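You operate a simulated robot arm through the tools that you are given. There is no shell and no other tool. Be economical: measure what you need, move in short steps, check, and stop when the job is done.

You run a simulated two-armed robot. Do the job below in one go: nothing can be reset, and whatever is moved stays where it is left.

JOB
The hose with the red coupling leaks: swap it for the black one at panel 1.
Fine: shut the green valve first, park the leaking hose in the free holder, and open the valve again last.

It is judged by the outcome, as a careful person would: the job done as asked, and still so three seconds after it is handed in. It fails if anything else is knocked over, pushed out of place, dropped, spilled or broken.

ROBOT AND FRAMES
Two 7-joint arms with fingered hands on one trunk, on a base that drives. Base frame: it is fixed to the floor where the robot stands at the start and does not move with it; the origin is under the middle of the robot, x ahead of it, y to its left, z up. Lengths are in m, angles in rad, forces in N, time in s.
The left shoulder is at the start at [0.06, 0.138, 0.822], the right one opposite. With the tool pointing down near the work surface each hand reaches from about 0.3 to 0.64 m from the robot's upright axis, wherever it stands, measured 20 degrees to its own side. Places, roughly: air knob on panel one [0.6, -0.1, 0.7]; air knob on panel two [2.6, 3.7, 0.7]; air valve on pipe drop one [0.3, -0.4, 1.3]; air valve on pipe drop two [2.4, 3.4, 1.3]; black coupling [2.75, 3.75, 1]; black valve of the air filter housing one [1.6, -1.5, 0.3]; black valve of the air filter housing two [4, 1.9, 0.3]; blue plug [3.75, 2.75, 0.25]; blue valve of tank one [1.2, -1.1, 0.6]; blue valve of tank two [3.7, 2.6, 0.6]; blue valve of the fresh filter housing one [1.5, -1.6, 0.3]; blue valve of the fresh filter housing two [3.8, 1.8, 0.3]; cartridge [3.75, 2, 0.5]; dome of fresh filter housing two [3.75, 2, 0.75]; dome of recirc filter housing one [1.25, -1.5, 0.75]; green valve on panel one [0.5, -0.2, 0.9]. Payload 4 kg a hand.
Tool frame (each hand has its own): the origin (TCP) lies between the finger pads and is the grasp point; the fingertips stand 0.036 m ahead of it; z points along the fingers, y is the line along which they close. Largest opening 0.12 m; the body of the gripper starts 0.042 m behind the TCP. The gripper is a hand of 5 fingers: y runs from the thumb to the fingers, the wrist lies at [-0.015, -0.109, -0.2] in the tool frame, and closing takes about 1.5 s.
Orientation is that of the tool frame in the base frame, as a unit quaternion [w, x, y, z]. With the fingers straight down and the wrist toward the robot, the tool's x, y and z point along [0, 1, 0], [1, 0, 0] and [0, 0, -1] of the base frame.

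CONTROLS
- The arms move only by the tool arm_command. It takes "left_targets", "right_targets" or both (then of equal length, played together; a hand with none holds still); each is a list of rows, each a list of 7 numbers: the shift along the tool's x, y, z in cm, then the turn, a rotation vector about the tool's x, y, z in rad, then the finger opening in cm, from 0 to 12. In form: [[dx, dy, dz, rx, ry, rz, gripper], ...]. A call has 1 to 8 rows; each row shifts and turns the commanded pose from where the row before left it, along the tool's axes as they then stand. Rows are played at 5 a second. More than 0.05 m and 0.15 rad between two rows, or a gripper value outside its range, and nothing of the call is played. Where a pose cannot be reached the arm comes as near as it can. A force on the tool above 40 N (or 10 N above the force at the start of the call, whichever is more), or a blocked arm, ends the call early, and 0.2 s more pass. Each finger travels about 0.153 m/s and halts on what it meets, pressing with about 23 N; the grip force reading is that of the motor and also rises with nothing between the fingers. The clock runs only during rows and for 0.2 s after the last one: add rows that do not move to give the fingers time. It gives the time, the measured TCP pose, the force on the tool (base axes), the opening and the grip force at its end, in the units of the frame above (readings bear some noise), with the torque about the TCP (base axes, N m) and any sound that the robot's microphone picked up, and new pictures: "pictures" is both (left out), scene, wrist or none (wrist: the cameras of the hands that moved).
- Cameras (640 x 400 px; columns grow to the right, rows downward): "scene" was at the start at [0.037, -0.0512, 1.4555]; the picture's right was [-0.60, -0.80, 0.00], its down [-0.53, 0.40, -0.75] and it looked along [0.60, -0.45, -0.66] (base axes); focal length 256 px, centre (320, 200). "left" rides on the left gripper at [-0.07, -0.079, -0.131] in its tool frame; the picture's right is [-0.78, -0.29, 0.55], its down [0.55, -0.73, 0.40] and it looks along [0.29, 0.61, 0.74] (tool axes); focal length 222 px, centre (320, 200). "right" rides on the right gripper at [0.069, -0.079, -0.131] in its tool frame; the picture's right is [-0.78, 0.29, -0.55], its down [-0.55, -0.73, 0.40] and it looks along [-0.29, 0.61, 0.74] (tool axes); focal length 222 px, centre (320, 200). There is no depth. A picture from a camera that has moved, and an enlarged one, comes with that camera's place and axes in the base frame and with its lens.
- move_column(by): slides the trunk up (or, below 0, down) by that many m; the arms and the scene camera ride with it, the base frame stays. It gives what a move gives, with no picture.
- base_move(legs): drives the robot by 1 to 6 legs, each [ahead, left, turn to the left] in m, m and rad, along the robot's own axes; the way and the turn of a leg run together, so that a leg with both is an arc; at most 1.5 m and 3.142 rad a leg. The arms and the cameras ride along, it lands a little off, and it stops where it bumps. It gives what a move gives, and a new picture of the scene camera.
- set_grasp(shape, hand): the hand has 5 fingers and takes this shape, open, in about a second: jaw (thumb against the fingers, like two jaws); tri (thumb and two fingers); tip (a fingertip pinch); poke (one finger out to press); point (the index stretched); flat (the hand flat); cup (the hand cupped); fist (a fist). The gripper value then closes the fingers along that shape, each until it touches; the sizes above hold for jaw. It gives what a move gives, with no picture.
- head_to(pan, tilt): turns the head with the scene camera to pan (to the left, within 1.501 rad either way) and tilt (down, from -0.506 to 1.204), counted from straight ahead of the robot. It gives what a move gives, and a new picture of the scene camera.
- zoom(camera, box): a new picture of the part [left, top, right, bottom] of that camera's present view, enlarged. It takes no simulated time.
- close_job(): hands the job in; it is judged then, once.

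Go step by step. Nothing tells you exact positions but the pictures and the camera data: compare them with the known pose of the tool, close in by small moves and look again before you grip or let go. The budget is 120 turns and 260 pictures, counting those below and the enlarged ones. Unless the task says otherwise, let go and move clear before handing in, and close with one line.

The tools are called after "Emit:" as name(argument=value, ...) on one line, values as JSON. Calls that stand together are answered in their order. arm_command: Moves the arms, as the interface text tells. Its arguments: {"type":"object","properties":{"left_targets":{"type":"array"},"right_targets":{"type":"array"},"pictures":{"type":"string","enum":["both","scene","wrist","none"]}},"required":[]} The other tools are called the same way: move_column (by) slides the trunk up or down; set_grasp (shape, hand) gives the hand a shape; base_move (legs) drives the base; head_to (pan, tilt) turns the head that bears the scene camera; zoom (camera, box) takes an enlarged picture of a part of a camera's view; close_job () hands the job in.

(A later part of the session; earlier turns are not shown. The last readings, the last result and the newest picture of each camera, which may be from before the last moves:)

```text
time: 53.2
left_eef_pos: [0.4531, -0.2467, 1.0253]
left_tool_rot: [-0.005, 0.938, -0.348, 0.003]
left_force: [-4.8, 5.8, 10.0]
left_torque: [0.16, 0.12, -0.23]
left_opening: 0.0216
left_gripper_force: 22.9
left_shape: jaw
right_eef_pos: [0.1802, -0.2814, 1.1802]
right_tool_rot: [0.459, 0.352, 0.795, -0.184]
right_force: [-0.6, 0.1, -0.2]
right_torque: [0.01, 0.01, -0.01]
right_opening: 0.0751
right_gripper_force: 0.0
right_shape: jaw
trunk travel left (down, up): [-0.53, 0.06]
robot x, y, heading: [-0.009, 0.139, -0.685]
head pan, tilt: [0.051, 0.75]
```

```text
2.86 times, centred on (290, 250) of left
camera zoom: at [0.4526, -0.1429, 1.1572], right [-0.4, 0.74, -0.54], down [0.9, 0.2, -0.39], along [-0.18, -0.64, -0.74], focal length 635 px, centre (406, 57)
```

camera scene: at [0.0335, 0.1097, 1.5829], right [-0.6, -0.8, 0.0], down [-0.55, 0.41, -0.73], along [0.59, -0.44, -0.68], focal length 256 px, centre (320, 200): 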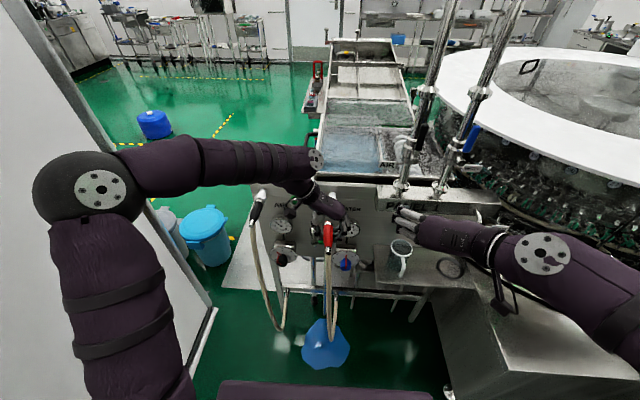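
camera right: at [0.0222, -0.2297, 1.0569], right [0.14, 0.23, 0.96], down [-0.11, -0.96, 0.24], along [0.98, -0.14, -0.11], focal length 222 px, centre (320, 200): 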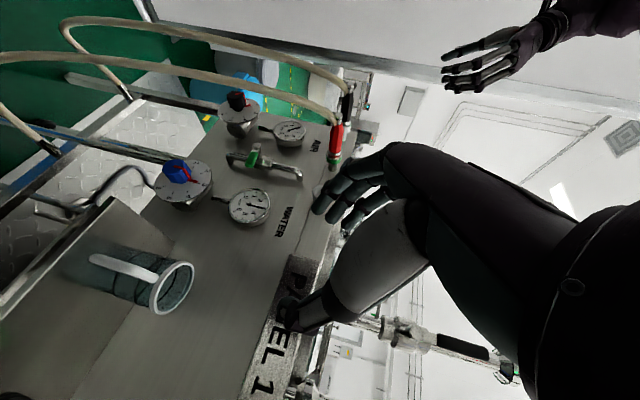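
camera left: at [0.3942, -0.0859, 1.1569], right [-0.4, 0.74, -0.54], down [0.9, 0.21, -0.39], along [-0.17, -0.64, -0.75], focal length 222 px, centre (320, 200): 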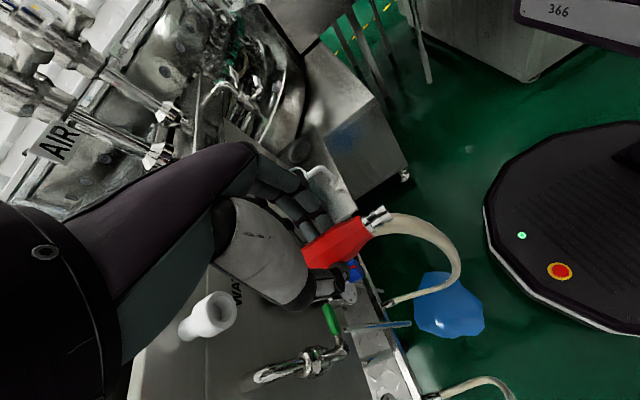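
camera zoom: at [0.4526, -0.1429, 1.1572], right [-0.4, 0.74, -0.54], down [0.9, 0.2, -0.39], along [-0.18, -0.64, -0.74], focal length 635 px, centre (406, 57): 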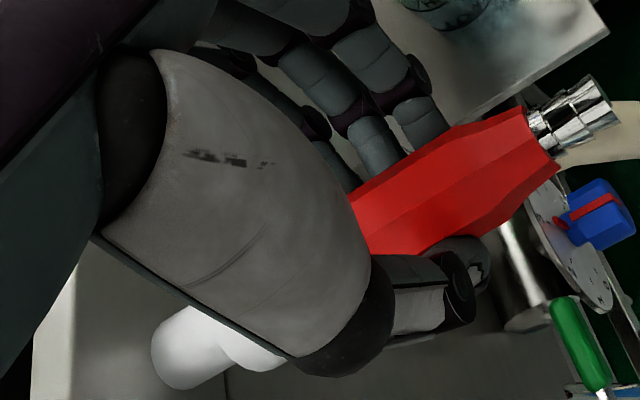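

It touches and pushes the hand up (10 N), so the coupling is slightly low now. I raise the command 4 mm and push on.

Emit:
arm_command(left_targets=[[0, 0, -0.4, 0, 0, 0, 0], [0.4, 0, -0.1, 0, 0, 0, 0], [0.5, 0, 0, 0, 0, 0, 0], [0.5, 0, 0, 0, 0, 0, 0]], pictures="none")

Emit:
zoom(camera="right", box=[220, 100, 320, 200])

Emit:
zoom(camera="left", box=[190, 180, 390, 320])

Emit:
zoom(camera="scene", box=[240, 170, 380, 260])

```text
time: 54.3
left_eef_pos: [0.4577, -0.2504, 1.0265]
left_tool_rot: [-0.011, 0.936, -0.352, -0.006]
left_force: [-11.3, 12.6, 6.3]
left_torque: [0.17, 0.19, -0.35]
left_opening: 0.0219
left_gripper_force: 23.1
left_shape: jaw
right_eef_pos: [0.1796, -0.2805, 1.1823]
right_tool_rot: [0.458, 0.352, 0.795, -0.184]
right_force: [0.7, 0.9, 0.3]
right_torque: [-0.02, 0.01, 0.01]
right_opening: 0.0751
right_gripper_force: 0.0
right_shape: jaw
trunk travel left (down, up): [-0.53, 0.06]
robot x, y, heading: [-0.0072, 0.1402, -0.69]
head pan, tilt: [0.051, 0.75]
stopped in row 4 (left hand): the force on the tool passed its limit at 41 N (the readings are from after the stop); the commanded pose is now the measured one
```

```text
4.00 times, centred on (270, 150) of right
camera zoom: at [0.0215, -0.2274, 1.188], right [0.14, 0.23, 0.96], down [-0.11, -0.96, 0.25], along [0.98, -0.14, -0.11], focal length 888 px, centre (520, 400)
```

zoom: 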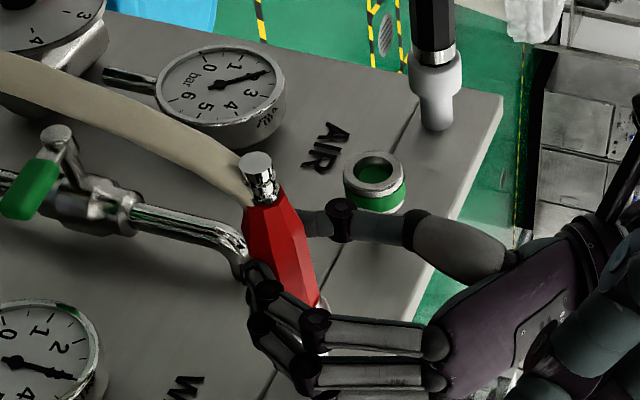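

```text
2.86 times, centred on (290, 250) of left
camera zoom: at [0.4598, -0.1493, 1.1595], right [-0.4, 0.75, -0.53], down [0.9, 0.2, -0.4], along [-0.19, -0.63, -0.75], focal length 635 px, centre (406, 57)
```

zoom: 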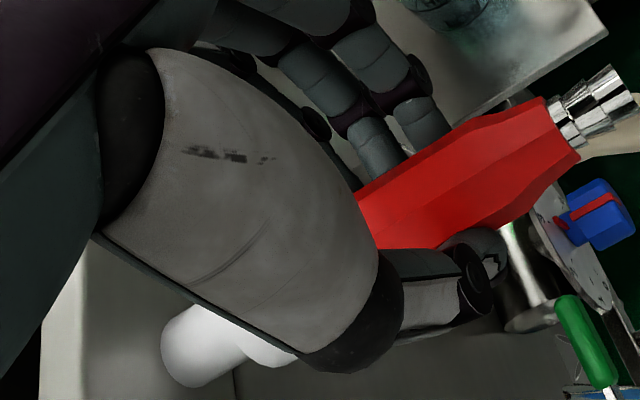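

```text
4.44 times, centred on (310, 215) of scene
camera zoom: at [0.0315, 0.112, 1.5834], right [-0.6, -0.8, 0.0], down [-0.55, 0.41, -0.73], along [0.59, -0.44, -0.68], focal length 1136 px, centre (364, 133)
```

zoom: 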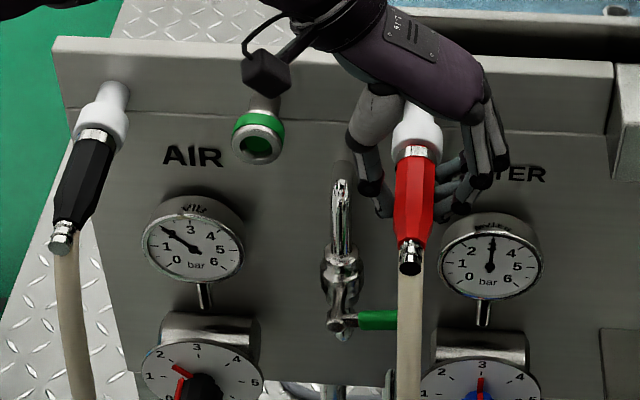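

The push reached 41 N and the hand slid a little, so it may be seated. I compare the visible band with the black one's.

Emit:
zoom(camera="scene", box=[315, 185, 355, 235])

Emit:
zoom(camera="scene", box=[245, 180, 285, 230])

Emit:
zoom(camera="right", box=[270, 150, 310, 190])

```text
8.00 times, centred on (335, 210) of scene
camera zoom: at [0.0315, 0.112, 1.5834], right [-0.6, -0.8, 0.0], down [-0.55, 0.41, -0.73], along [0.59, -0.44, -0.68], focal length 2044 px, centre (200, 120)
```

zoom: 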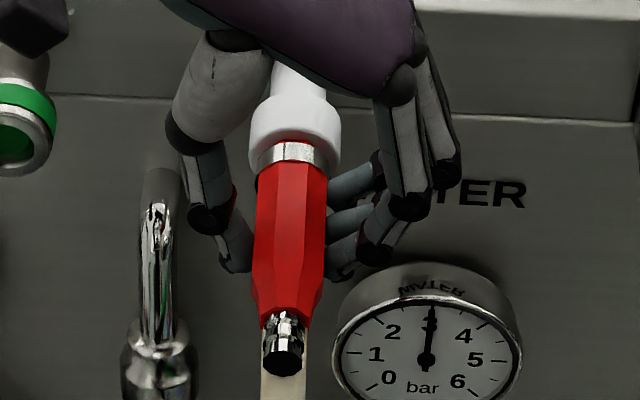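

```text
8.00 times, centred on (265, 205) of scene
camera zoom: at [0.0315, 0.112, 1.5834], right [-0.6, -0.8, 0.0], down [-0.55, 0.41, -0.73], along [0.59, -0.44, -0.68], focal length 2044 px, centre (760, 160)
```

zoom: 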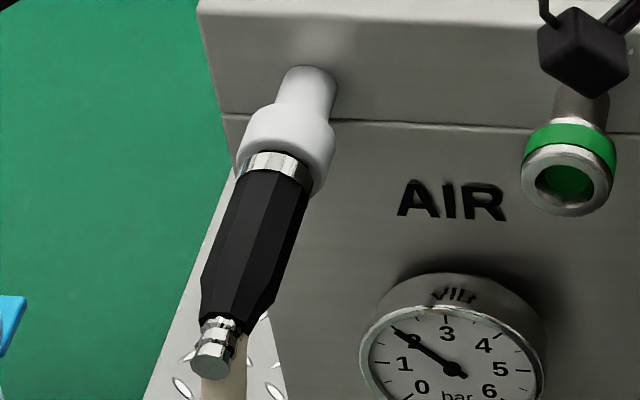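

```text
10.00 times, centred on (290, 170) of right
camera zoom: at [0.0215, -0.2274, 1.188], right [0.14, 0.23, 0.96], down [-0.11, -0.96, 0.25], along [0.98, -0.14, -0.11], focal length 2221 px, centre (620, 500)
```

zoom: 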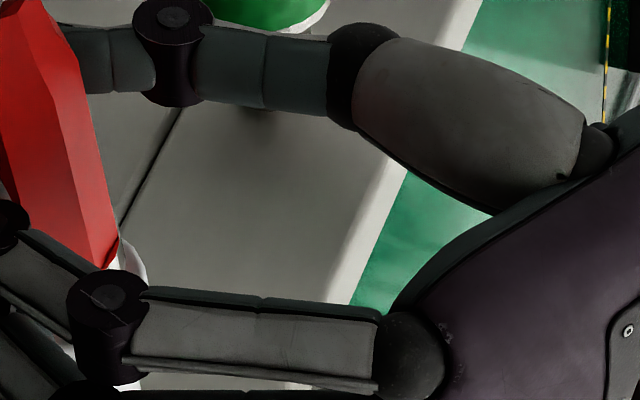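

The red coupling sits in the holder with the same visible band as the black one, so it is seated. I let go and lift straight up.

Emit:
arm_command(left_targets=[[0, 0, 0, 0, 0, 0, 2.5], [0, 0, 0, 0, 0, 0, 5], [0, 0, 0, 0, 0, 0, 7], [0, 0, 0, 0, 0, 0, 7], [0, 0, -2, 0, 0, 0, 7], [0, 0, -4, 0, 0, 0, 7], [0, 0, -5, 0, 0, 0, 7]], pictures="scene")

Emit:
zoom(camera="scene", box=[240, 170, 380, 260])

Emit:
zoom(camera="right", box=[200, 80, 340, 200])

```text
time: 55.9
left_eef_pos: [0.4627, -0.2544, 1.1343]
left_tool_rot: [-0.01, 0.936, -0.352, -0.004]
left_force: [-0.8, 0.1, 0.5]
left_torque: [-0.02, -0.02, 0.04]
left_opening: 0.0696
left_gripper_force: 0.1
left_shape: jaw
right_eef_pos: [0.1808, -0.281, 1.1822]
right_tool_rot: [0.458, 0.352, 0.795, -0.183]
right_force: [-0.9, 0.5, -0.4]
right_torque: [0.05, 0.01, 0.0]
right_opening: 0.075
right_gripper_force: 0.1
right_shape: jaw
trunk travel left (down, up): [-0.53, 0.06]
robot x, y, heading: [-0.0147, 0.1381, -0.697]
head pan, tilt: [0.051, 0.75]
camera scene: at [0.0323, 0.11, 1.5829], right [-0.6, -0.8, 0.0], down [-0.55, 0.41, -0.73], along [0.59, -0.44, -0.68], focal length 256 px, centre (320, 200)
```

scene: 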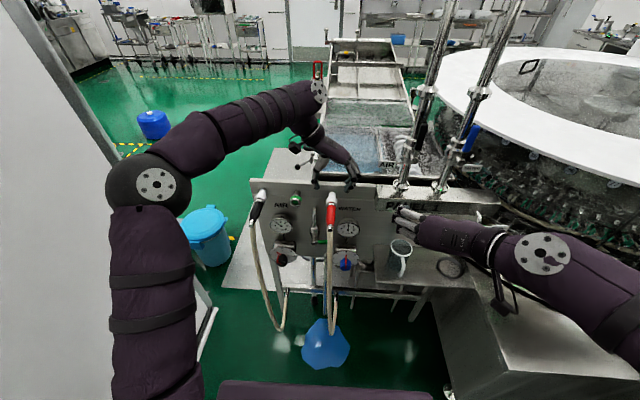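

```text
4.44 times, centred on (310, 215) of scene
camera zoom: at [0.0323, 0.11, 1.5829], right [-0.6, -0.8, 0.0], down [-0.55, 0.41, -0.73], along [0.59, -0.44, -0.68], focal length 1136 px, centre (364, 133)
```

zoom: 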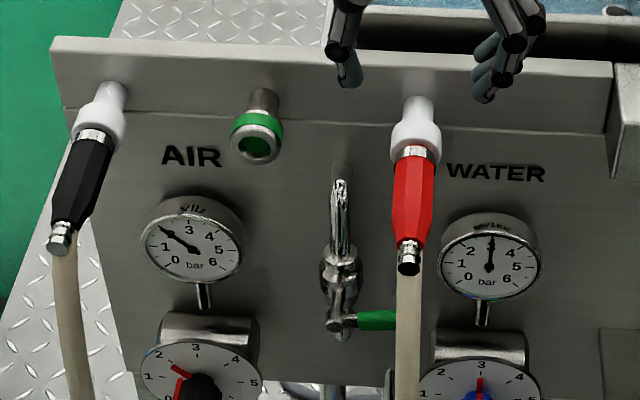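

```text
3.33 times, centred on (270, 140) of right
camera zoom: at [0.0219, -0.2288, 1.1872], right [0.14, 0.23, 0.96], down [-0.11, -0.96, 0.25], along [0.98, -0.14, -0.11], focal length 740 px, centre (487, 400)
```

zoom: 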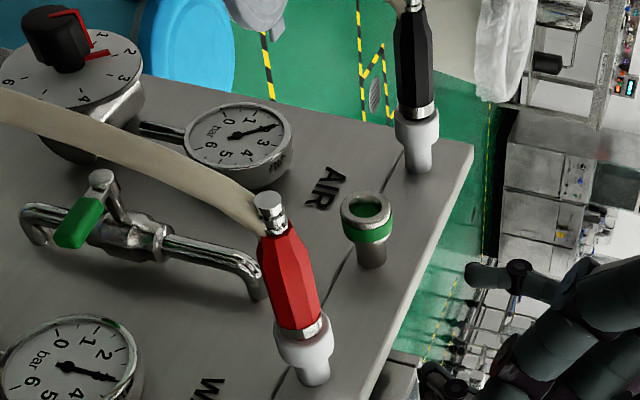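

The red hose is parked firmly. I bring the left hand above the black coupling, 24 cm to the left.

Emit:
arm_command(left_targets=[[-0.27, -4, 0, 0, 0, 0, 7], [-0.27, -4, 0, 0, 0, 0, 7], [-0.27, -4, 0, 0, 0, 0, 7], [-0.27, -4, 0, 0, 0, 0, 7], [-0.27, -4, 0, 0, 0, 0, 7], [-0.25, -4.1, 0, 0, 0, 0, 7], [0, 0, 4, 0, 0, 0, 7]], pictures="both")

Emit:
zoom(camera="left", box=[230, 160, 450, 340])

Emit:
zoom(camera="scene", box=[220, 150, 340, 240])

```text
time: 57.5
left_eef_pos: [0.6088, -0.067, 1.0952]
left_tool_rot: [-0.009, 0.936, -0.351, -0.005]
left_force: [0.7, 0.2, -0.5]
left_torque: [0.02, 0.01, -0.01]
left_opening: 0.0696
left_gripper_force: 0.0
left_shape: jaw
right_eef_pos: [0.1819, -0.2833, 1.1805]
right_tool_rot: [0.458, 0.352, 0.796, -0.184]
right_force: [-0.4, -0.1, -0.2]
right_torque: [0.0, -0.02, -0.03]
right_opening: 0.075
right_gripper_force: 0.0
right_shape: jaw
trunk travel left (down, up): [-0.53, 0.06]
robot x, y, heading: [-0.0084, 0.1387, -0.691]
head pan, tilt: [0.051, 0.75]
camera scene: at [0.0333, 0.1092, 1.583], right [-0.6, -0.8, 0.0], down [-0.55, 0.41, -0.73], along [0.59, -0.44, -0.68], focal length 256 px, centre (320, 200)
camera left: at [0.6088, 0.0363, 1.2294], right [-0.4, 0.75, -0.53], down [0.9, 0.2, -0.39], along [-0.19, -0.63, -0.75], focal length 222 px, centre (320, 200)
```

scene: 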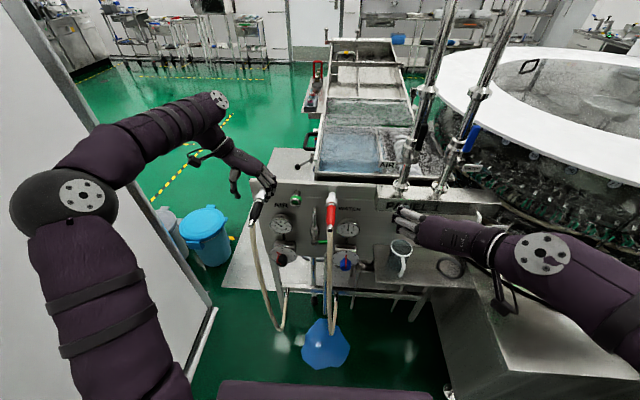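
left: 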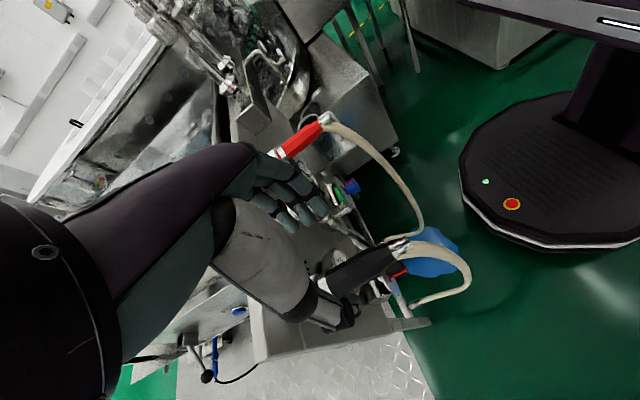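

```text
2.22 times, centred on (340, 250) of left
camera zoom: at [0.6088, 0.0363, 1.2294], right [-0.4, 0.75, -0.53], down [0.9, 0.2, -0.39], along [-0.19, -0.63, -0.75], focal length 494 px, centre (276, 89)
```

zoom: 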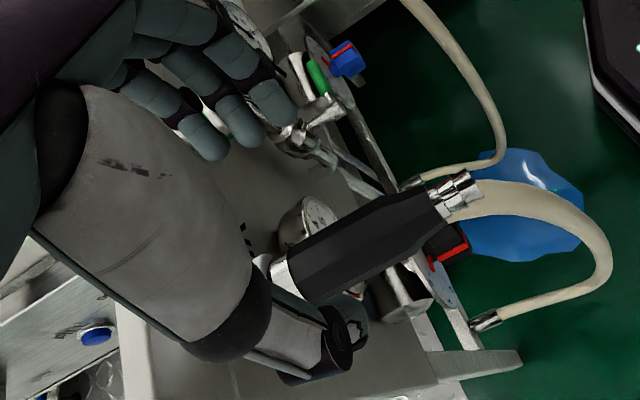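

```text
4.44 times, centred on (280, 195) of scene
camera zoom: at [0.0333, 0.1092, 1.583], right [-0.6, -0.8, 0.0], down [-0.55, 0.41, -0.73], along [0.59, -0.44, -0.68], focal length 1136 px, centre (498, 222)
```

zoom: 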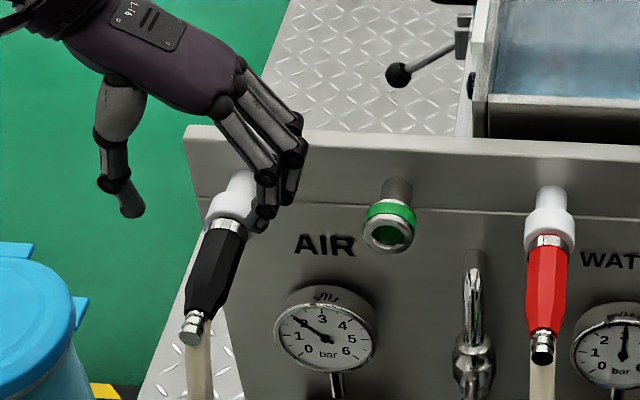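

The black body's axis matches my hand position within 1–2 mm. I descend 7 cm to the same relative grip as on the red one and close.

Emit:
arm_command(left_targets=[[-0.2, -0.1, 2, 0, 0, 0, 7], [0, 0, 2.5, 0, 0, 0, 7], [0, 0, 2.4, 0, 0, 0, 7], [0, 0, 0, 0, 0, 0, 5], [0, 0, 0, 0, 0, 0, 3], [0, 0, 0, 0, 0, 0, 0], [0, 0, 0, 0, 0, 0, 0], [0, 0, 0, 0, 0, 0, 0]], pictures="none")

Emit:
zoom(camera="left", box=[230, 160, 450, 340])

Emit:
zoom(camera="scene", box=[220, 150, 340, 240])

```text
time: 59.3
left_eef_pos: [0.6067, -0.0595, 1.0289]
left_tool_rot: [-0.011, 0.936, -0.351, -0.004]
left_force: [-1.1, 0.3, -0.5]
left_torque: [-0.02, 0.03, -0.08]
left_opening: 0.0231
left_gripper_force: 23.4
left_shape: jaw
right_eef_pos: [0.1806, -0.2819, 1.1803]
right_tool_rot: [0.458, 0.352, 0.796, -0.183]
right_force: [0.3, 0.0, 0.4]
right_torque: [-0.01, 0.01, 0.01]
right_opening: 0.0749
right_gripper_force: 0.1
right_shape: jaw
trunk travel left (down, up): [-0.53, 0.06]
robot x, y, heading: [-0.0092, 0.1411, -0.695]
head pan, tilt: [0.051, 0.75]
```

```text
2.22 times, centred on (340, 250) of left
camera zoom: at [0.6079, 0.0422, 1.1628], right [-0.4, 0.75, -0.53], down [0.9, 0.2, -0.39], along [-0.19, -0.63, -0.75], focal length 494 px, centre (276, 89)
```

zoom: 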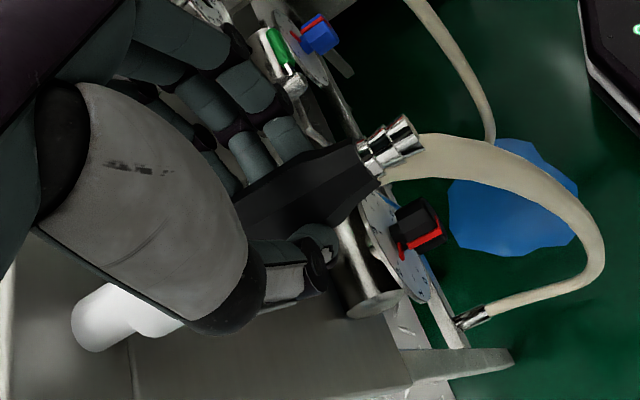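

```text
4.44 times, centred on (280, 195) of scene
camera zoom: at [0.033, 0.1097, 1.5829], right [-0.6, -0.8, 0.0], down [-0.55, 0.41, -0.73], along [0.59, -0.44, -0.68], focal length 1136 px, centre (498, 222)
```

zoom: 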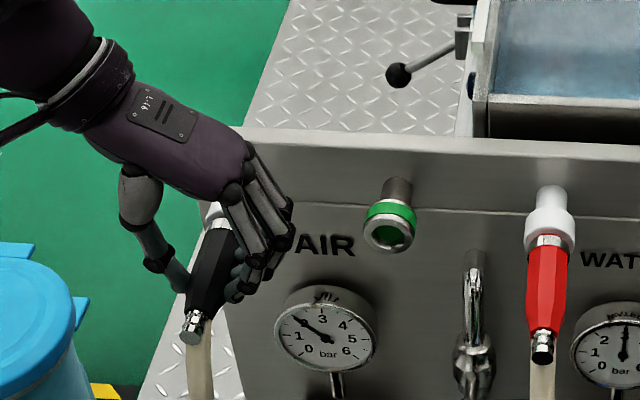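

Gripped with a 2.3 cm opening. I pull it out of its holder.

Emit:
arm_command(left_targets=[[-0.7, 0, 0, 0, 0, 0, 0], [-0.7, 0, 0, 0, 0, 0, 0], [-0.7, 0, 0, 0, 0, 0, 0], [-1.5, 0, 0, 0, 0, 0, 0], [-1.5, 0, 0, 0, 0, 0, 0], [-1.5, 0, 0, 0, 0, 0, 0], [-1.5, 0, 0, 0, 0, 0, 0]], pictures="none")

Emit:
zoom(camera="left", box=[190, 150, 450, 340])

Emit:
zoom(camera="scene", box=[220, 150, 360, 250])

```text
time: 60.9
left_eef_pos: [0.5466, -0.0049, 1.0304]
left_tool_rot: [-0.01, 0.936, -0.351, -0.004]
left_force: [-0.5, 0.3, -0.2]
left_torque: [0.03, 0.05, 0.02]
left_opening: 0.023
left_gripper_force: 23.3
left_shape: jaw
right_eef_pos: [0.181, -0.2819, 1.1802]
right_tool_rot: [0.458, 0.351, 0.796, -0.184]
right_force: [0.2, 0.3, -0.5]
right_torque: [0.03, 0.02, 0.0]
right_opening: 0.0748
right_gripper_force: 0.0
right_shape: jaw
trunk travel left (down, up): [-0.53, 0.06]
robot x, y, heading: [-0.0104, 0.1376, -0.691]
head pan, tilt: [0.051, 0.75]
```

```text
2.11 times, centred on (320, 245) of left
camera zoom: at [0.5473, 0.0964, 1.1642], right [-0.4, 0.75, -0.53], down [0.9, 0.2, -0.39], along [-0.19, -0.63, -0.75], focal length 468 px, centre (320, 105)
```

zoom: 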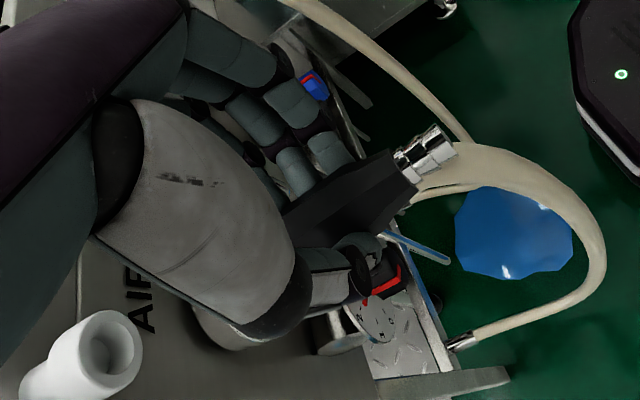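

```text
4.00 times, centred on (290, 200) of scene
camera zoom: at [0.0326, 0.11, 1.583], right [-0.6, -0.8, 0.0], down [-0.55, 0.41, -0.73], along [0.59, -0.44, -0.68], focal length 1022 px, centre (440, 200)
```

zoom: 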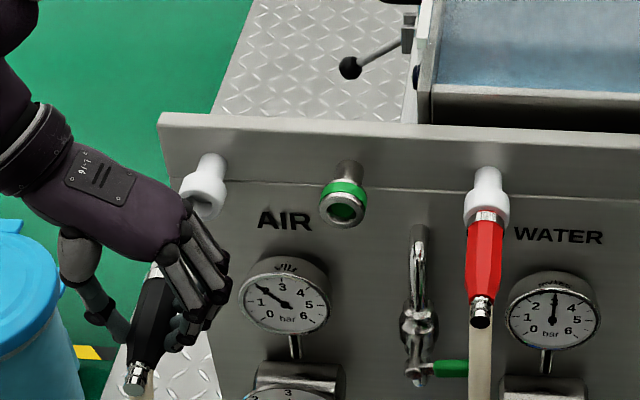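

The black coupling is out and held. I shift it 12 cm right, in front of the green-ringed port.

Emit:
arm_command(left_targets=[[0, 3, 0, 0, 0, 0, 0], [0, 3, 0, 0, 0, 0, 0], [0, 3, 0, 0, 0, 0, 0], [0, 3, 0, 0, 0, 0, 0], [2, 0, 0, 0, 0, 0, 0], [2, 0, 0, 0, 0, 0, 0], [0, 0, 0, 0, 0, 0, 0]], pictures="none")

Emit:
zoom(camera="left", box=[170, 170, 410, 340])

Emit:
zoom(camera="scene", box=[230, 160, 350, 250])

Emit:
zoom(camera="right", box=[220, 70, 340, 170])

```text
time: 62.5
left_eef_pos: [0.4983, -0.1214, 1.0276]
left_tool_rot: [-0.011, 0.936, -0.351, -0.004]
left_force: [-0.2, 0.6, 0.3]
left_torque: [0.06, 0.02, -0.01]
left_opening: 0.023
left_gripper_force: 22.8
left_shape: jaw
right_eef_pos: [0.181, -0.2817, 1.1806]
right_tool_rot: [0.458, 0.352, 0.795, -0.183]
right_force: [-0.4, -1.3, -0.1]
right_torque: [-0.01, -0.02, 0.02]
right_opening: 0.0751
right_gripper_force: 0.0
right_shape: jaw
trunk travel left (down, up): [-0.53, 0.06]
robot x, y, heading: [-0.0117, 0.1408, -0.692]
head pan, tilt: [0.051, 0.75]
```

```text
2.35 times, centred on (290, 255) of left
camera zoom: at [0.4997, -0.019, 1.1607], right [-0.4, 0.75, -0.53], down [0.9, 0.2, -0.39], along [-0.19, -0.63, -0.75], focal length 523 px, centre (391, 71)
```

zoom: 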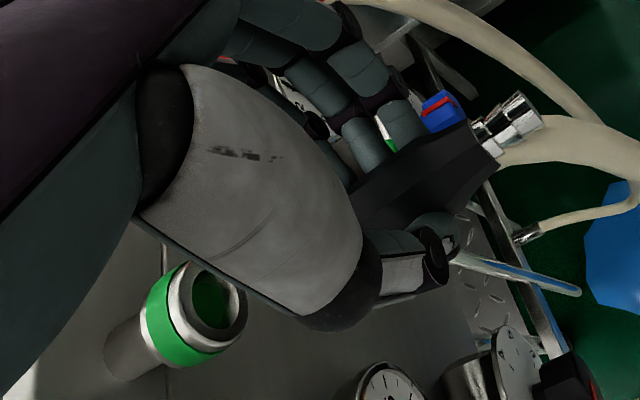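

```text
4.44 times, centred on (290, 205) of scene
camera zoom: at [0.0328, 0.1099, 1.583], right [-0.6, -0.8, 0.0], down [-0.55, 0.41, -0.73], along [0.59, -0.44, -0.68], focal length 1136 px, centre (453, 178)
```

zoom: 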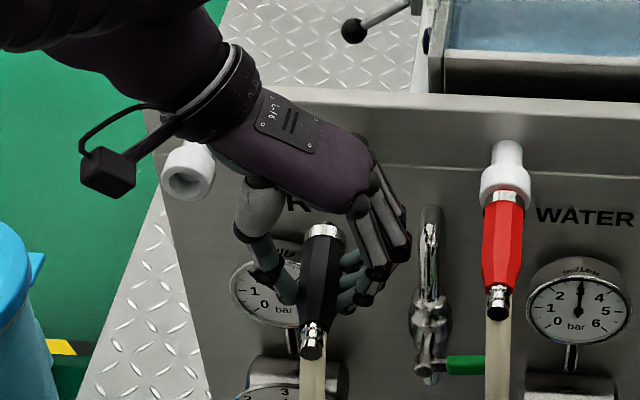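

```text
4.00 times, centred on (280, 120) of right
camera zoom: at [0.0224, -0.2289, 1.1872], right [0.14, 0.23, 0.96], down [-0.11, -0.96, 0.25], along [0.98, -0.14, -0.11], focal length 888 px, centre (480, 520)
```

zoom: 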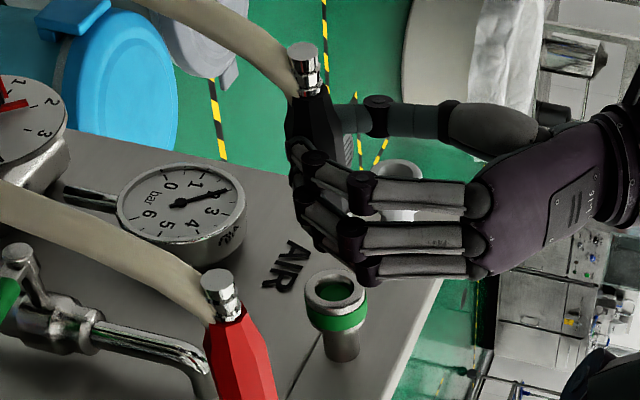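

Aligned within about 1 mm by the taught offsets. I feed in toward the port, watching the forces.

Emit:
arm_command(left_targets=[[0.6, 0.05, -0.15, 0, 0, 0, 0], [0.6, 0, 0, 0, 0, 0, 0], [0.6, 0, 0, 0, 0, 0, 0], [0.6, 0, 0, 0, 0, 0, 0], [0.5, 0.05, 0, 0, 0, 0, 0], [0, 0, 0, 0, 0, 0, 0]], pictures="none")

Emit:
zoom(camera="right", box=[240, 90, 340, 180])

Emit:
zoom(camera="scene", box=[270, 180, 330, 240])

```text
time: 63.9
left_eef_pos: [0.5194, -0.1424, 1.0295]
left_tool_rot: [-0.011, 0.937, -0.35, -0.003]
left_force: [-0.3, -0.1, 0.5]
left_torque: [0.01, 0.01, 0.0]
left_opening: 0.0228
left_gripper_force: 22.7
left_shape: jaw
right_eef_pos: [0.1805, -0.2819, 1.1807]
right_tool_rot: [0.458, 0.351, 0.796, -0.184]
right_force: [0.0, -0.9, 0.7]
right_torque: [0.0, -0.02, 0.02]
right_opening: 0.075
right_gripper_force: 0.1
right_shape: jaw
trunk travel left (down, up): [-0.53, 0.06]
robot x, y, heading: [-0.0099, 0.1451, -0.696]
head pan, tilt: [0.051, 0.75]
```

```text
4.44 times, centred on (290, 135) of right
camera zoom: at [0.0224, -0.229, 1.1872], right [0.14, 0.23, 0.96], down [-0.11, -0.96, 0.25], along [0.98, -0.14, -0.11], focal length 987 px, centre (453, 489)
```

zoom: 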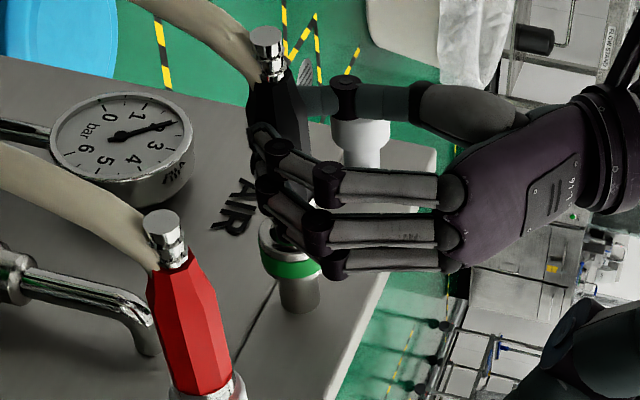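

```text
6.67 times, centred on (300, 210) of scene
camera zoom: at [0.0329, 0.1098, 1.5829], right [-0.6, -0.8, 0.0], down [-0.55, 0.41, -0.73], along [0.59, -0.44, -0.68], focal length 1703 px, centre (453, 133)
```

zoom: 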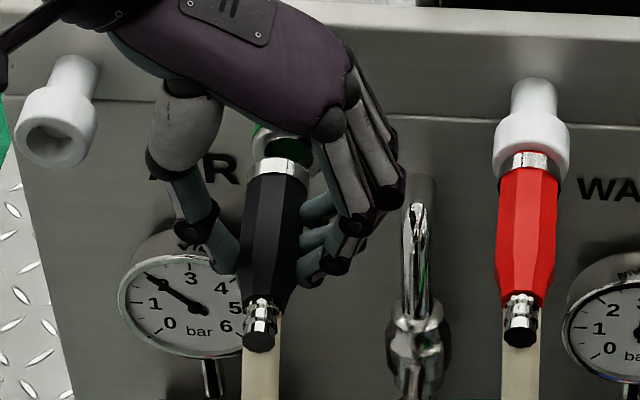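

The nose is at the mouth and lined up. I push home.

Emit:
arm_command(left_targets=[[0.5, 0, 0, 0, 0, 0, 0], [0.5, 0, 0, 0, 0, 0, 0], [0.5, 0, 0, 0, 0, 0, 0], [0.4, 0, 0, 0, 0, 0, 0]], pictures="none")

Emit:
zoom(camera="right", box=[240, 90, 340, 180])

Emit:
zoom(camera="scene", box=[270, 180, 330, 240])

```text
time: 64.9
left_eef_pos: [0.5311, -0.154, 1.029]
left_tool_rot: [-0.011, 0.936, -0.352, -0.005]
left_force: [-10.7, 16.0, 2.3]
left_torque: [0.43, 0.3, -0.3]
left_opening: 0.0229
left_gripper_force: 23.0
left_shape: jaw
right_eef_pos: [0.1789, -0.2807, 1.1818]
right_tool_rot: [0.458, 0.351, 0.796, -0.184]
right_force: [0.2, 0.0, -0.1]
right_torque: [-0.01, 0.01, -0.01]
right_opening: 0.075
right_gripper_force: 0.1
right_shape: jaw
trunk travel left (down, up): [-0.53, 0.06]
robot x, y, heading: [-0.0091, 0.1447, -0.692]
head pan, tilt: [0.051, 0.75]
```

```text
4.44 times, centred on (290, 135) of right
camera zoom: at [0.0213, -0.2273, 1.1878], right [0.14, 0.23, 0.96], down [-0.11, -0.96, 0.25], along [0.98, -0.14, -0.11], focal length 987 px, centre (453, 489)
```

zoom: 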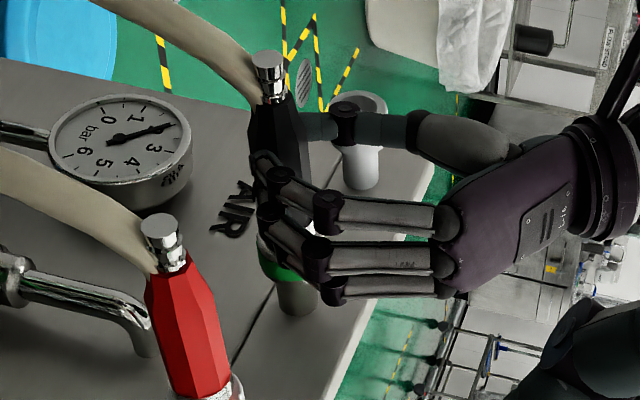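

```text
6.67 times, centred on (300, 210) of scene
camera zoom: at [0.0312, 0.112, 1.5831], right [-0.6, -0.8, 0.0], down [-0.55, 0.41, -0.73], along [0.59, -0.44, -0.68], focal length 1703 px, centre (453, 133)
```

zoom: 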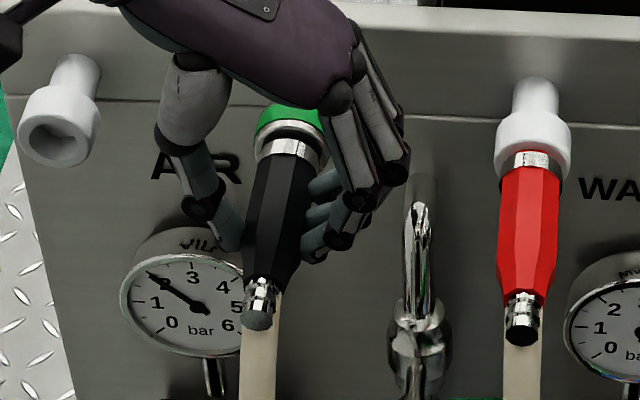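

Resistance of 19 N; I push a bit more to snap it past the detent.

Emit:
arm_command(left_targets=[[0.4, 0, 0, 0, 0, 0, 0], [0.4, 0, 0, 0, 0, 0, 0], [0.4, 0, 0, 0, 0, 0, 0]], pictures="none")

Emit:
zoom(camera="left", box=[170, 170, 410, 340])

Emit:
zoom(camera="scene", box=[270, 180, 330, 240])

```text
time: 65.7
left_eef_pos: [0.538, -0.1603, 1.029]
left_tool_rot: [-0.011, 0.935, -0.354, -0.007]
left_force: [-21.6, 19.9, -2.7]
left_torque: [0.5, 0.56, -0.39]
left_opening: 0.0228
left_gripper_force: 22.7
left_shape: jaw
right_eef_pos: [0.178, -0.2801, 1.1813]
right_tool_rot: [0.46, 0.351, 0.795, -0.183]
right_force: [-0.1, -0.4, 1.1]
right_torque: [0.02, 0.0, -0.03]
right_opening: 0.0751
right_gripper_force: 0.0
right_shape: jaw
trunk travel left (down, up): [-0.53, 0.06]
robot x, y, heading: [-0.0099, 0.1375, -0.695]
head pan, tilt: [0.051, 0.75]
```

```text
2.35 times, centred on (290, 255) of left
camera zoom: at [0.5396, -0.0581, 1.1634], right [-0.4, 0.75, -0.53], down [0.9, 0.2, -0.4], along [-0.19, -0.63, -0.75], focal length 523 px, centre (391, 71)
```

zoom: 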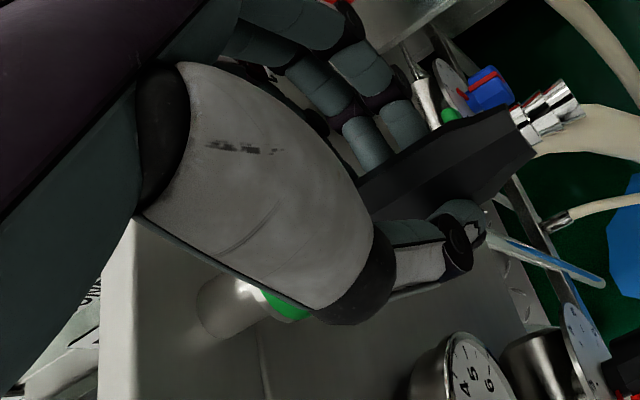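

```text
6.67 times, centred on (300, 210) of scene
camera zoom: at [0.0301, 0.1122, 1.583], right [-0.6, -0.8, 0.0], down [-0.55, 0.41, -0.73], along [0.59, -0.44, -0.68], focal length 1703 px, centre (453, 133)
```

zoom: 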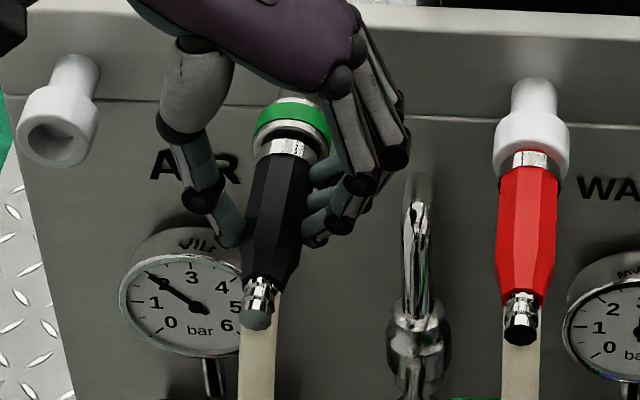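

Emit:
zoom(camera="scene", box=[288, 190, 308, 206])

Emit:
zoom(camera="right", box=[270, 120, 320, 170])

```text
16.00 times, centred on (298, 198) of scene
camera zoom: at [0.0301, 0.1122, 1.583], right [-0.6, -0.8, 0.0], down [-0.55, 0.41, -0.73], along [0.59, -0.44, -0.68], focal length 4088 px, centre (672, 232)
```

zoom: 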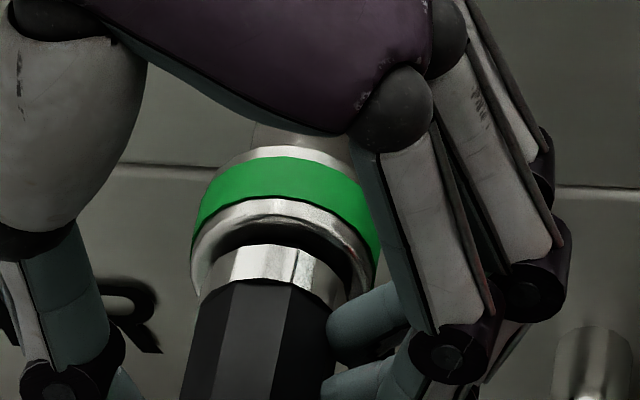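

```text
8.00 times, centred on (295, 145) of right
camera zoom: at [0.0204, -0.2272, 1.1878], right [0.14, 0.23, 0.96], down [-0.11, -0.96, 0.25], along [0.98, -0.14, -0.11], focal length 1777 px, centre (520, 640)
```

zoom: 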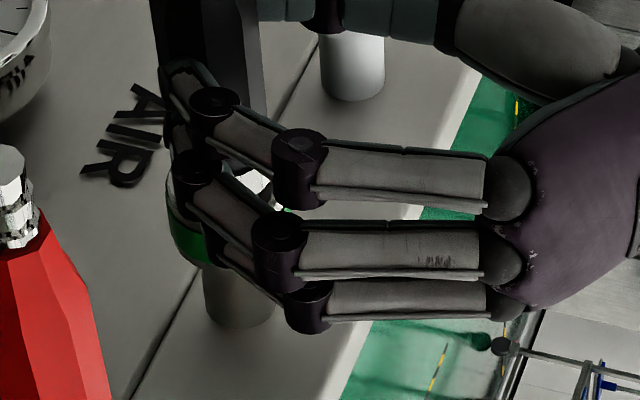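

The nose is in the socket up to the band. I test retention with a gentle back-pull.

Emit:
arm_command(left_targets=[[-0.4, 0, 0, 0, 0, 0, 0], [-0.4, 0, 0, 0, 0, 0, 0], [-0.4, 0, 0, 0, 0, 0, 0], [-0.2, 0, 0, 0, 0, 0, 0]], pictures="none")

Emit:
zoom(camera="scene", box=[270, 180, 330, 240])

```text
time: 66.7
left_eef_pos: [0.534, -0.156, 1.0294]
left_tool_rot: [-0.009, 0.937, -0.35, -0.001]
left_force: [6.3, -6.7, -0.6]
left_torque: [-0.3, -0.17, 0.06]
left_opening: 0.0227
left_gripper_force: 23.5
left_shape: jaw
right_eef_pos: [0.1821, -0.2828, 1.1801]
right_tool_rot: [0.458, 0.351, 0.796, -0.184]
right_force: [0.2, -0.3, -0.3]
right_torque: [-0.03, -0.01, 0.04]
right_opening: 0.075
right_gripper_force: 0.1
right_shape: jaw
trunk travel left (down, up): [-0.53, 0.06]
robot x, y, heading: [-0.0113, 0.137, -0.695]
head pan, tilt: [0.051, 0.75]
```

```text
6.67 times, centred on (300, 210) of scene
camera zoom: at [0.0341, 0.1083, 1.583], right [-0.6, -0.8, 0.0], down [-0.55, 0.41, -0.73], along [0.59, -0.44, -0.68], focal length 1703 px, centre (453, 133)
```

zoom: 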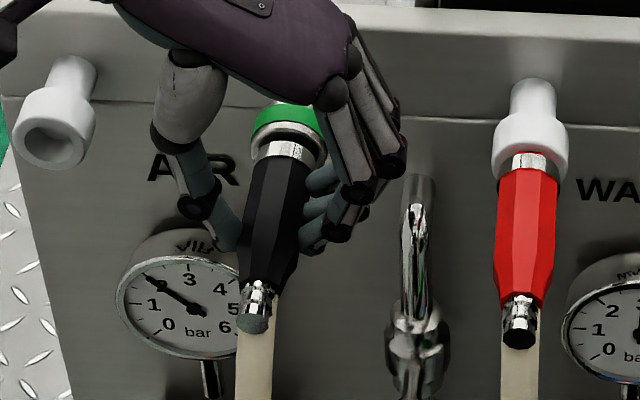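

It holds against a 9 N pull, and its tail and band lie at the same pixels as the red coupling's did when seated. I release and lift away.

Emit:
arm_command(left_targets=[[0.2, 0, 0, 0, 0, 0, 0], [0, 0, 0, 0, 0, 0, 3], [0, 0, 0, 0, 0, 0, 6], [0, 0, 0, 0, 0, 0, 7], [0, 0, 0, 0, 0, 0, 7], [0, 0, -3, 0, 0, 0, 7], [0, 0, -4, 0, 0, 0, 7], [0, 0, -5, 0, 0, 0, 7]], pictures="none")

Emit:
zoom(camera="scene", box=[230, 170, 370, 270])

Emit:
zoom(camera="right", box=[180, 70, 340, 200])

```text
time: 68.5
left_eef_pos: [0.5351, -0.1549, 1.1494]
left_tool_rot: [-0.011, 0.936, -0.352, -0.005]
left_force: [-0.2, 1.2, 0.9]
left_torque: [-0.01, -0.02, -0.03]
left_opening: 0.0697
left_gripper_force: 0.0
left_shape: jaw
right_eef_pos: [0.1791, -0.2828, 1.1814]
right_tool_rot: [0.46, 0.351, 0.795, -0.183]
right_force: [0.0, 0.0, 0.0]
right_torque: [0.02, -0.03, -0.01]
right_opening: 0.075
right_gripper_force: 0.1
right_shape: jaw
trunk travel left (down, up): [-0.53, 0.06]
robot x, y, heading: [-0.0123, 0.1417, -0.692]
head pan, tilt: [0.051, 0.75]
```

```text
4.00 times, centred on (300, 220) of scene
camera zoom: at [0.0322, 0.1099, 1.5829], right [-0.6, -0.8, 0.0], down [-0.55, 0.41, -0.73], along [0.59, -0.44, -0.68], focal length 1022 px, centre (400, 120)
```

zoom: 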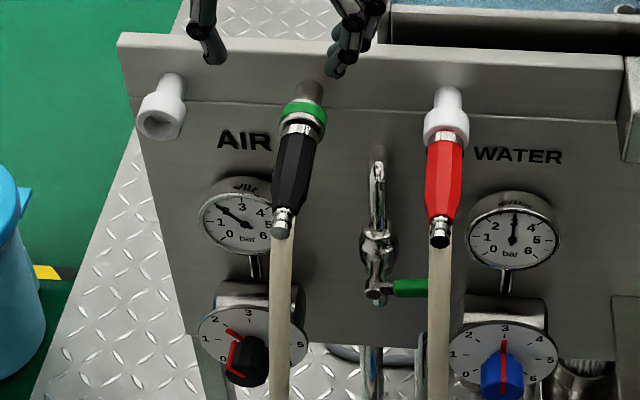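

```text
3.08 times, centred on (260, 135) of right
camera zoom: at [0.0219, -0.2289, 1.1872], right [0.14, 0.23, 0.96], down [-0.11, -0.96, 0.25], along [0.98, -0.14, -0.11], focal length 684 px, centre (505, 400)
```

zoom: 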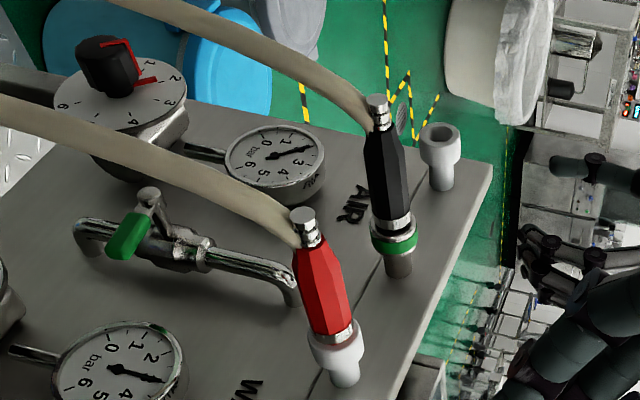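

Black is seated in the port and red is parked. Last comes the valve, whose lever must go back up to vertical. The red hose now hangs just right of the lever, so I use the left hand's pointing index between the two hoses; first I back it off.

Emit:
arm_command(left_targets=[[-4.2, 0, 0, 0, 0, 0, 7], [-4.2, 0, 0, 0, 0, 0, 7], [-4.2, 0, 0, 0, 0, 0, 7], [-4.2, 0, 0, 0, 0, 0, 7], [0, 0, 0, 0, 0, 0, 7]], pictures="none")

Emit:
set_grasp(shape="point", hand="left")

Emit:
arm_command(left_targets=[[0, 0, 0, 0, 0.15, 0, 12], [0, 0, 0, 0, 0.15, 0, 12], [0, 0, 0, 0, 0.15, 0, 12], [0, 0, 0, 0, 0.15, 0, 12], [0, 0, 0, 0, 0.15, 0, 12], [0, 0, 0, 0, 0.15, 0, 12], [0, 0, 0, 0, 0.15, 0, 12], [0, 0, 0, 0, 0.15, 0, 12]], pictures="both")

```text
time: 69.7
left_eef_pos: [0.4076, -0.0493, 1.1504]
left_tool_rot: [-0.01, 0.936, -0.351, -0.005]
left_force: [0.0, 0.0, -0.1]
left_torque: [0.01, 0.03, 0.02]
left_opening: 0.0696
left_gripper_force: 0.1
left_shape: jaw
right_eef_pos: [0.1809, -0.2817, 1.1808]
right_tool_rot: [0.458, 0.352, 0.796, -0.183]
right_force: [0.4, -0.6, -0.3]
right_torque: [-0.01, 0.02, 0.01]
right_opening: 0.075
right_gripper_force: 0.1
right_shape: jaw
trunk travel left (down, up): [-0.53, 0.06]
robot x, y, heading: [-0.0091, 0.1393, -0.691]
head pan, tilt: [0.051, 0.75]
```

```text
time: 70.6
left_eef_pos: [0.408, -0.0478, 1.1516]
left_tool_rot: [-0.01, 0.936, -0.351, -0.004]
left_force: [0.1, -1.0, 0.4]
left_torque: [-0.01, 0.0, 0.01]
left_opening: 0.1141
left_gripper_force: 0.0
left_shape: point
right_eef_pos: [0.1802, -0.2819, 1.1812]
right_tool_rot: [0.458, 0.352, 0.796, -0.183]
right_force: [-0.3, -0.4, -0.1]
right_torque: [-0.02, 0.0, 0.01]
right_opening: 0.075
right_gripper_force: 0.1
right_shape: jaw
trunk travel left (down, up): [-0.53, 0.06]
robot x, y, heading: [-0.0124, 0.1444, -0.689]
head pan, tilt: [0.051, 0.75]
```

```text
time: 72.4
left_eef_pos: [0.4067, -0.0479, 1.1505]
left_tool_rot: [0.19, 0.775, -0.295, 0.526]
left_force: [-0.7, -0.2, -0.1]
left_torque: [0.01, 0.01, 0.0]
left_opening: 0.1146
left_gripper_force: 0.1
left_shape: point
right_eef_pos: [0.1814, -0.2814, 1.1799]
right_tool_rot: [0.458, 0.351, 0.796, -0.184]
right_force: [0.3, 0.3, -1.1]
right_torque: [0.06, 0.02, -0.01]
right_opening: 0.075
right_gripper_force: 0.0
right_shape: jaw
trunk travel left (down, up): [-0.53, 0.06]
robot x, y, heading: [-0.0096, 0.1422, -0.691]
head pan, tilt: [0.051, 0.75]
camera scene: at [0.0336, 0.1104, 1.583], right [-0.6, -0.8, 0.0], down [-0.55, 0.41, -0.73], along [0.59, -0.44, -0.68], focal length 256 px, centre (320, 200)
camera left: at [0.349, 0.1098, 1.1382], right [0.36, 0.09, -0.93], down [0.91, 0.17, 0.37], along [0.19, -0.98, -0.02], focal length 222 px, centre (320, 200)
```

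scene: 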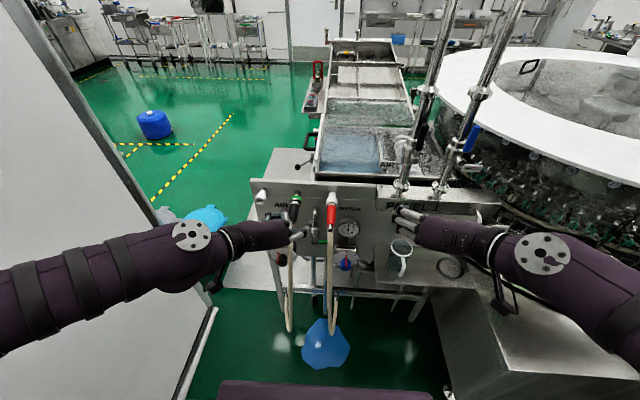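
left: 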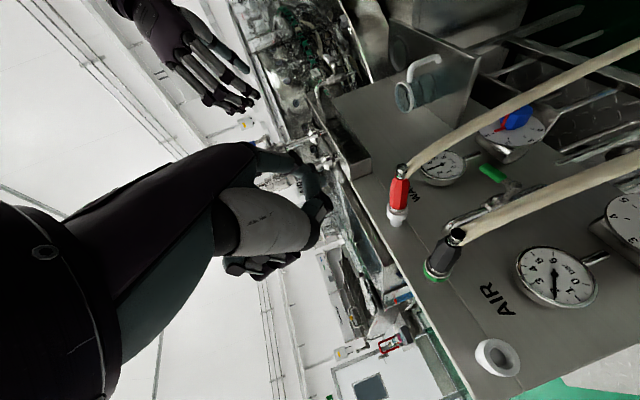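

I check how the pointing finger sits relative to the hand.

Emit:
zoom(camera="left", box=[200, 130, 360, 290])

Emit:
zoom(camera="scene", box=[220, 190, 360, 290])

Emit:
zoom(camera="right", box=[180, 40, 420, 200])

```text
2.50 times, centred on (280, 210) of left
camera zoom: at [0.349, 0.1098, 1.1382], right [0.36, 0.09, -0.93], down [0.91, 0.17, 0.37], along [0.19, -0.98, -0.02], focal length 555 px, centre (420, 175)
```

zoom: 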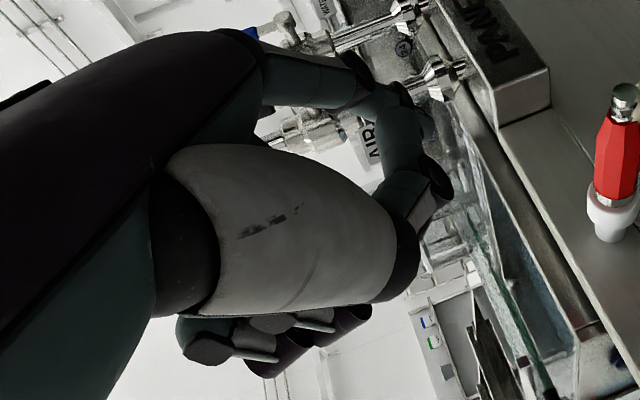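

```text
4.00 times, centred on (290, 240) of scene
camera zoom: at [0.0336, 0.1104, 1.583], right [-0.6, -0.8, 0.0], down [-0.55, 0.41, -0.73], along [0.59, -0.44, -0.68], focal length 1022 px, centre (440, 40)
```

zoom: 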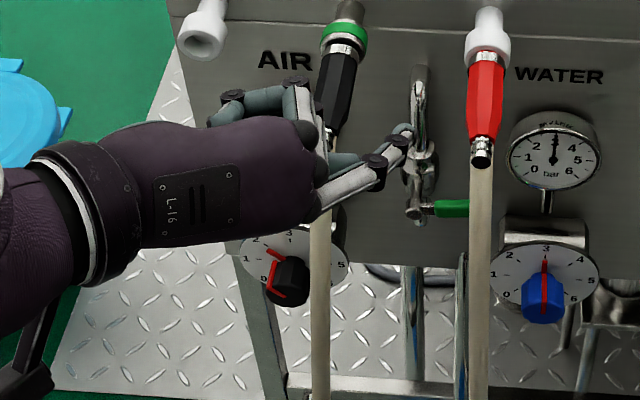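

```text
2.50 times, centred on (300, 120) of right
camera zoom: at [0.023, -0.2285, 1.1874], right [0.14, 0.23, 0.96], down [-0.11, -0.96, 0.25], along [0.98, -0.14, -0.11], focal length 555 px, centre (370, 400)
```

zoom: 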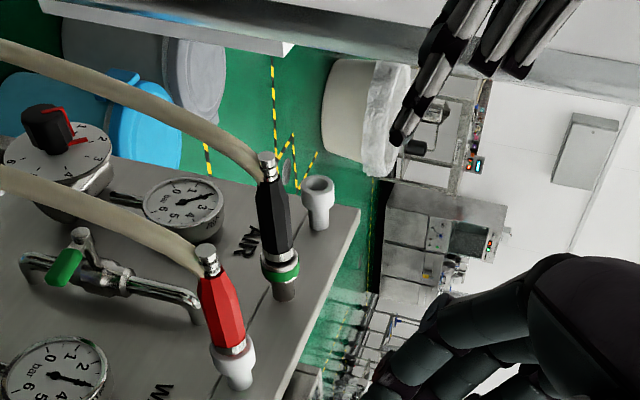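

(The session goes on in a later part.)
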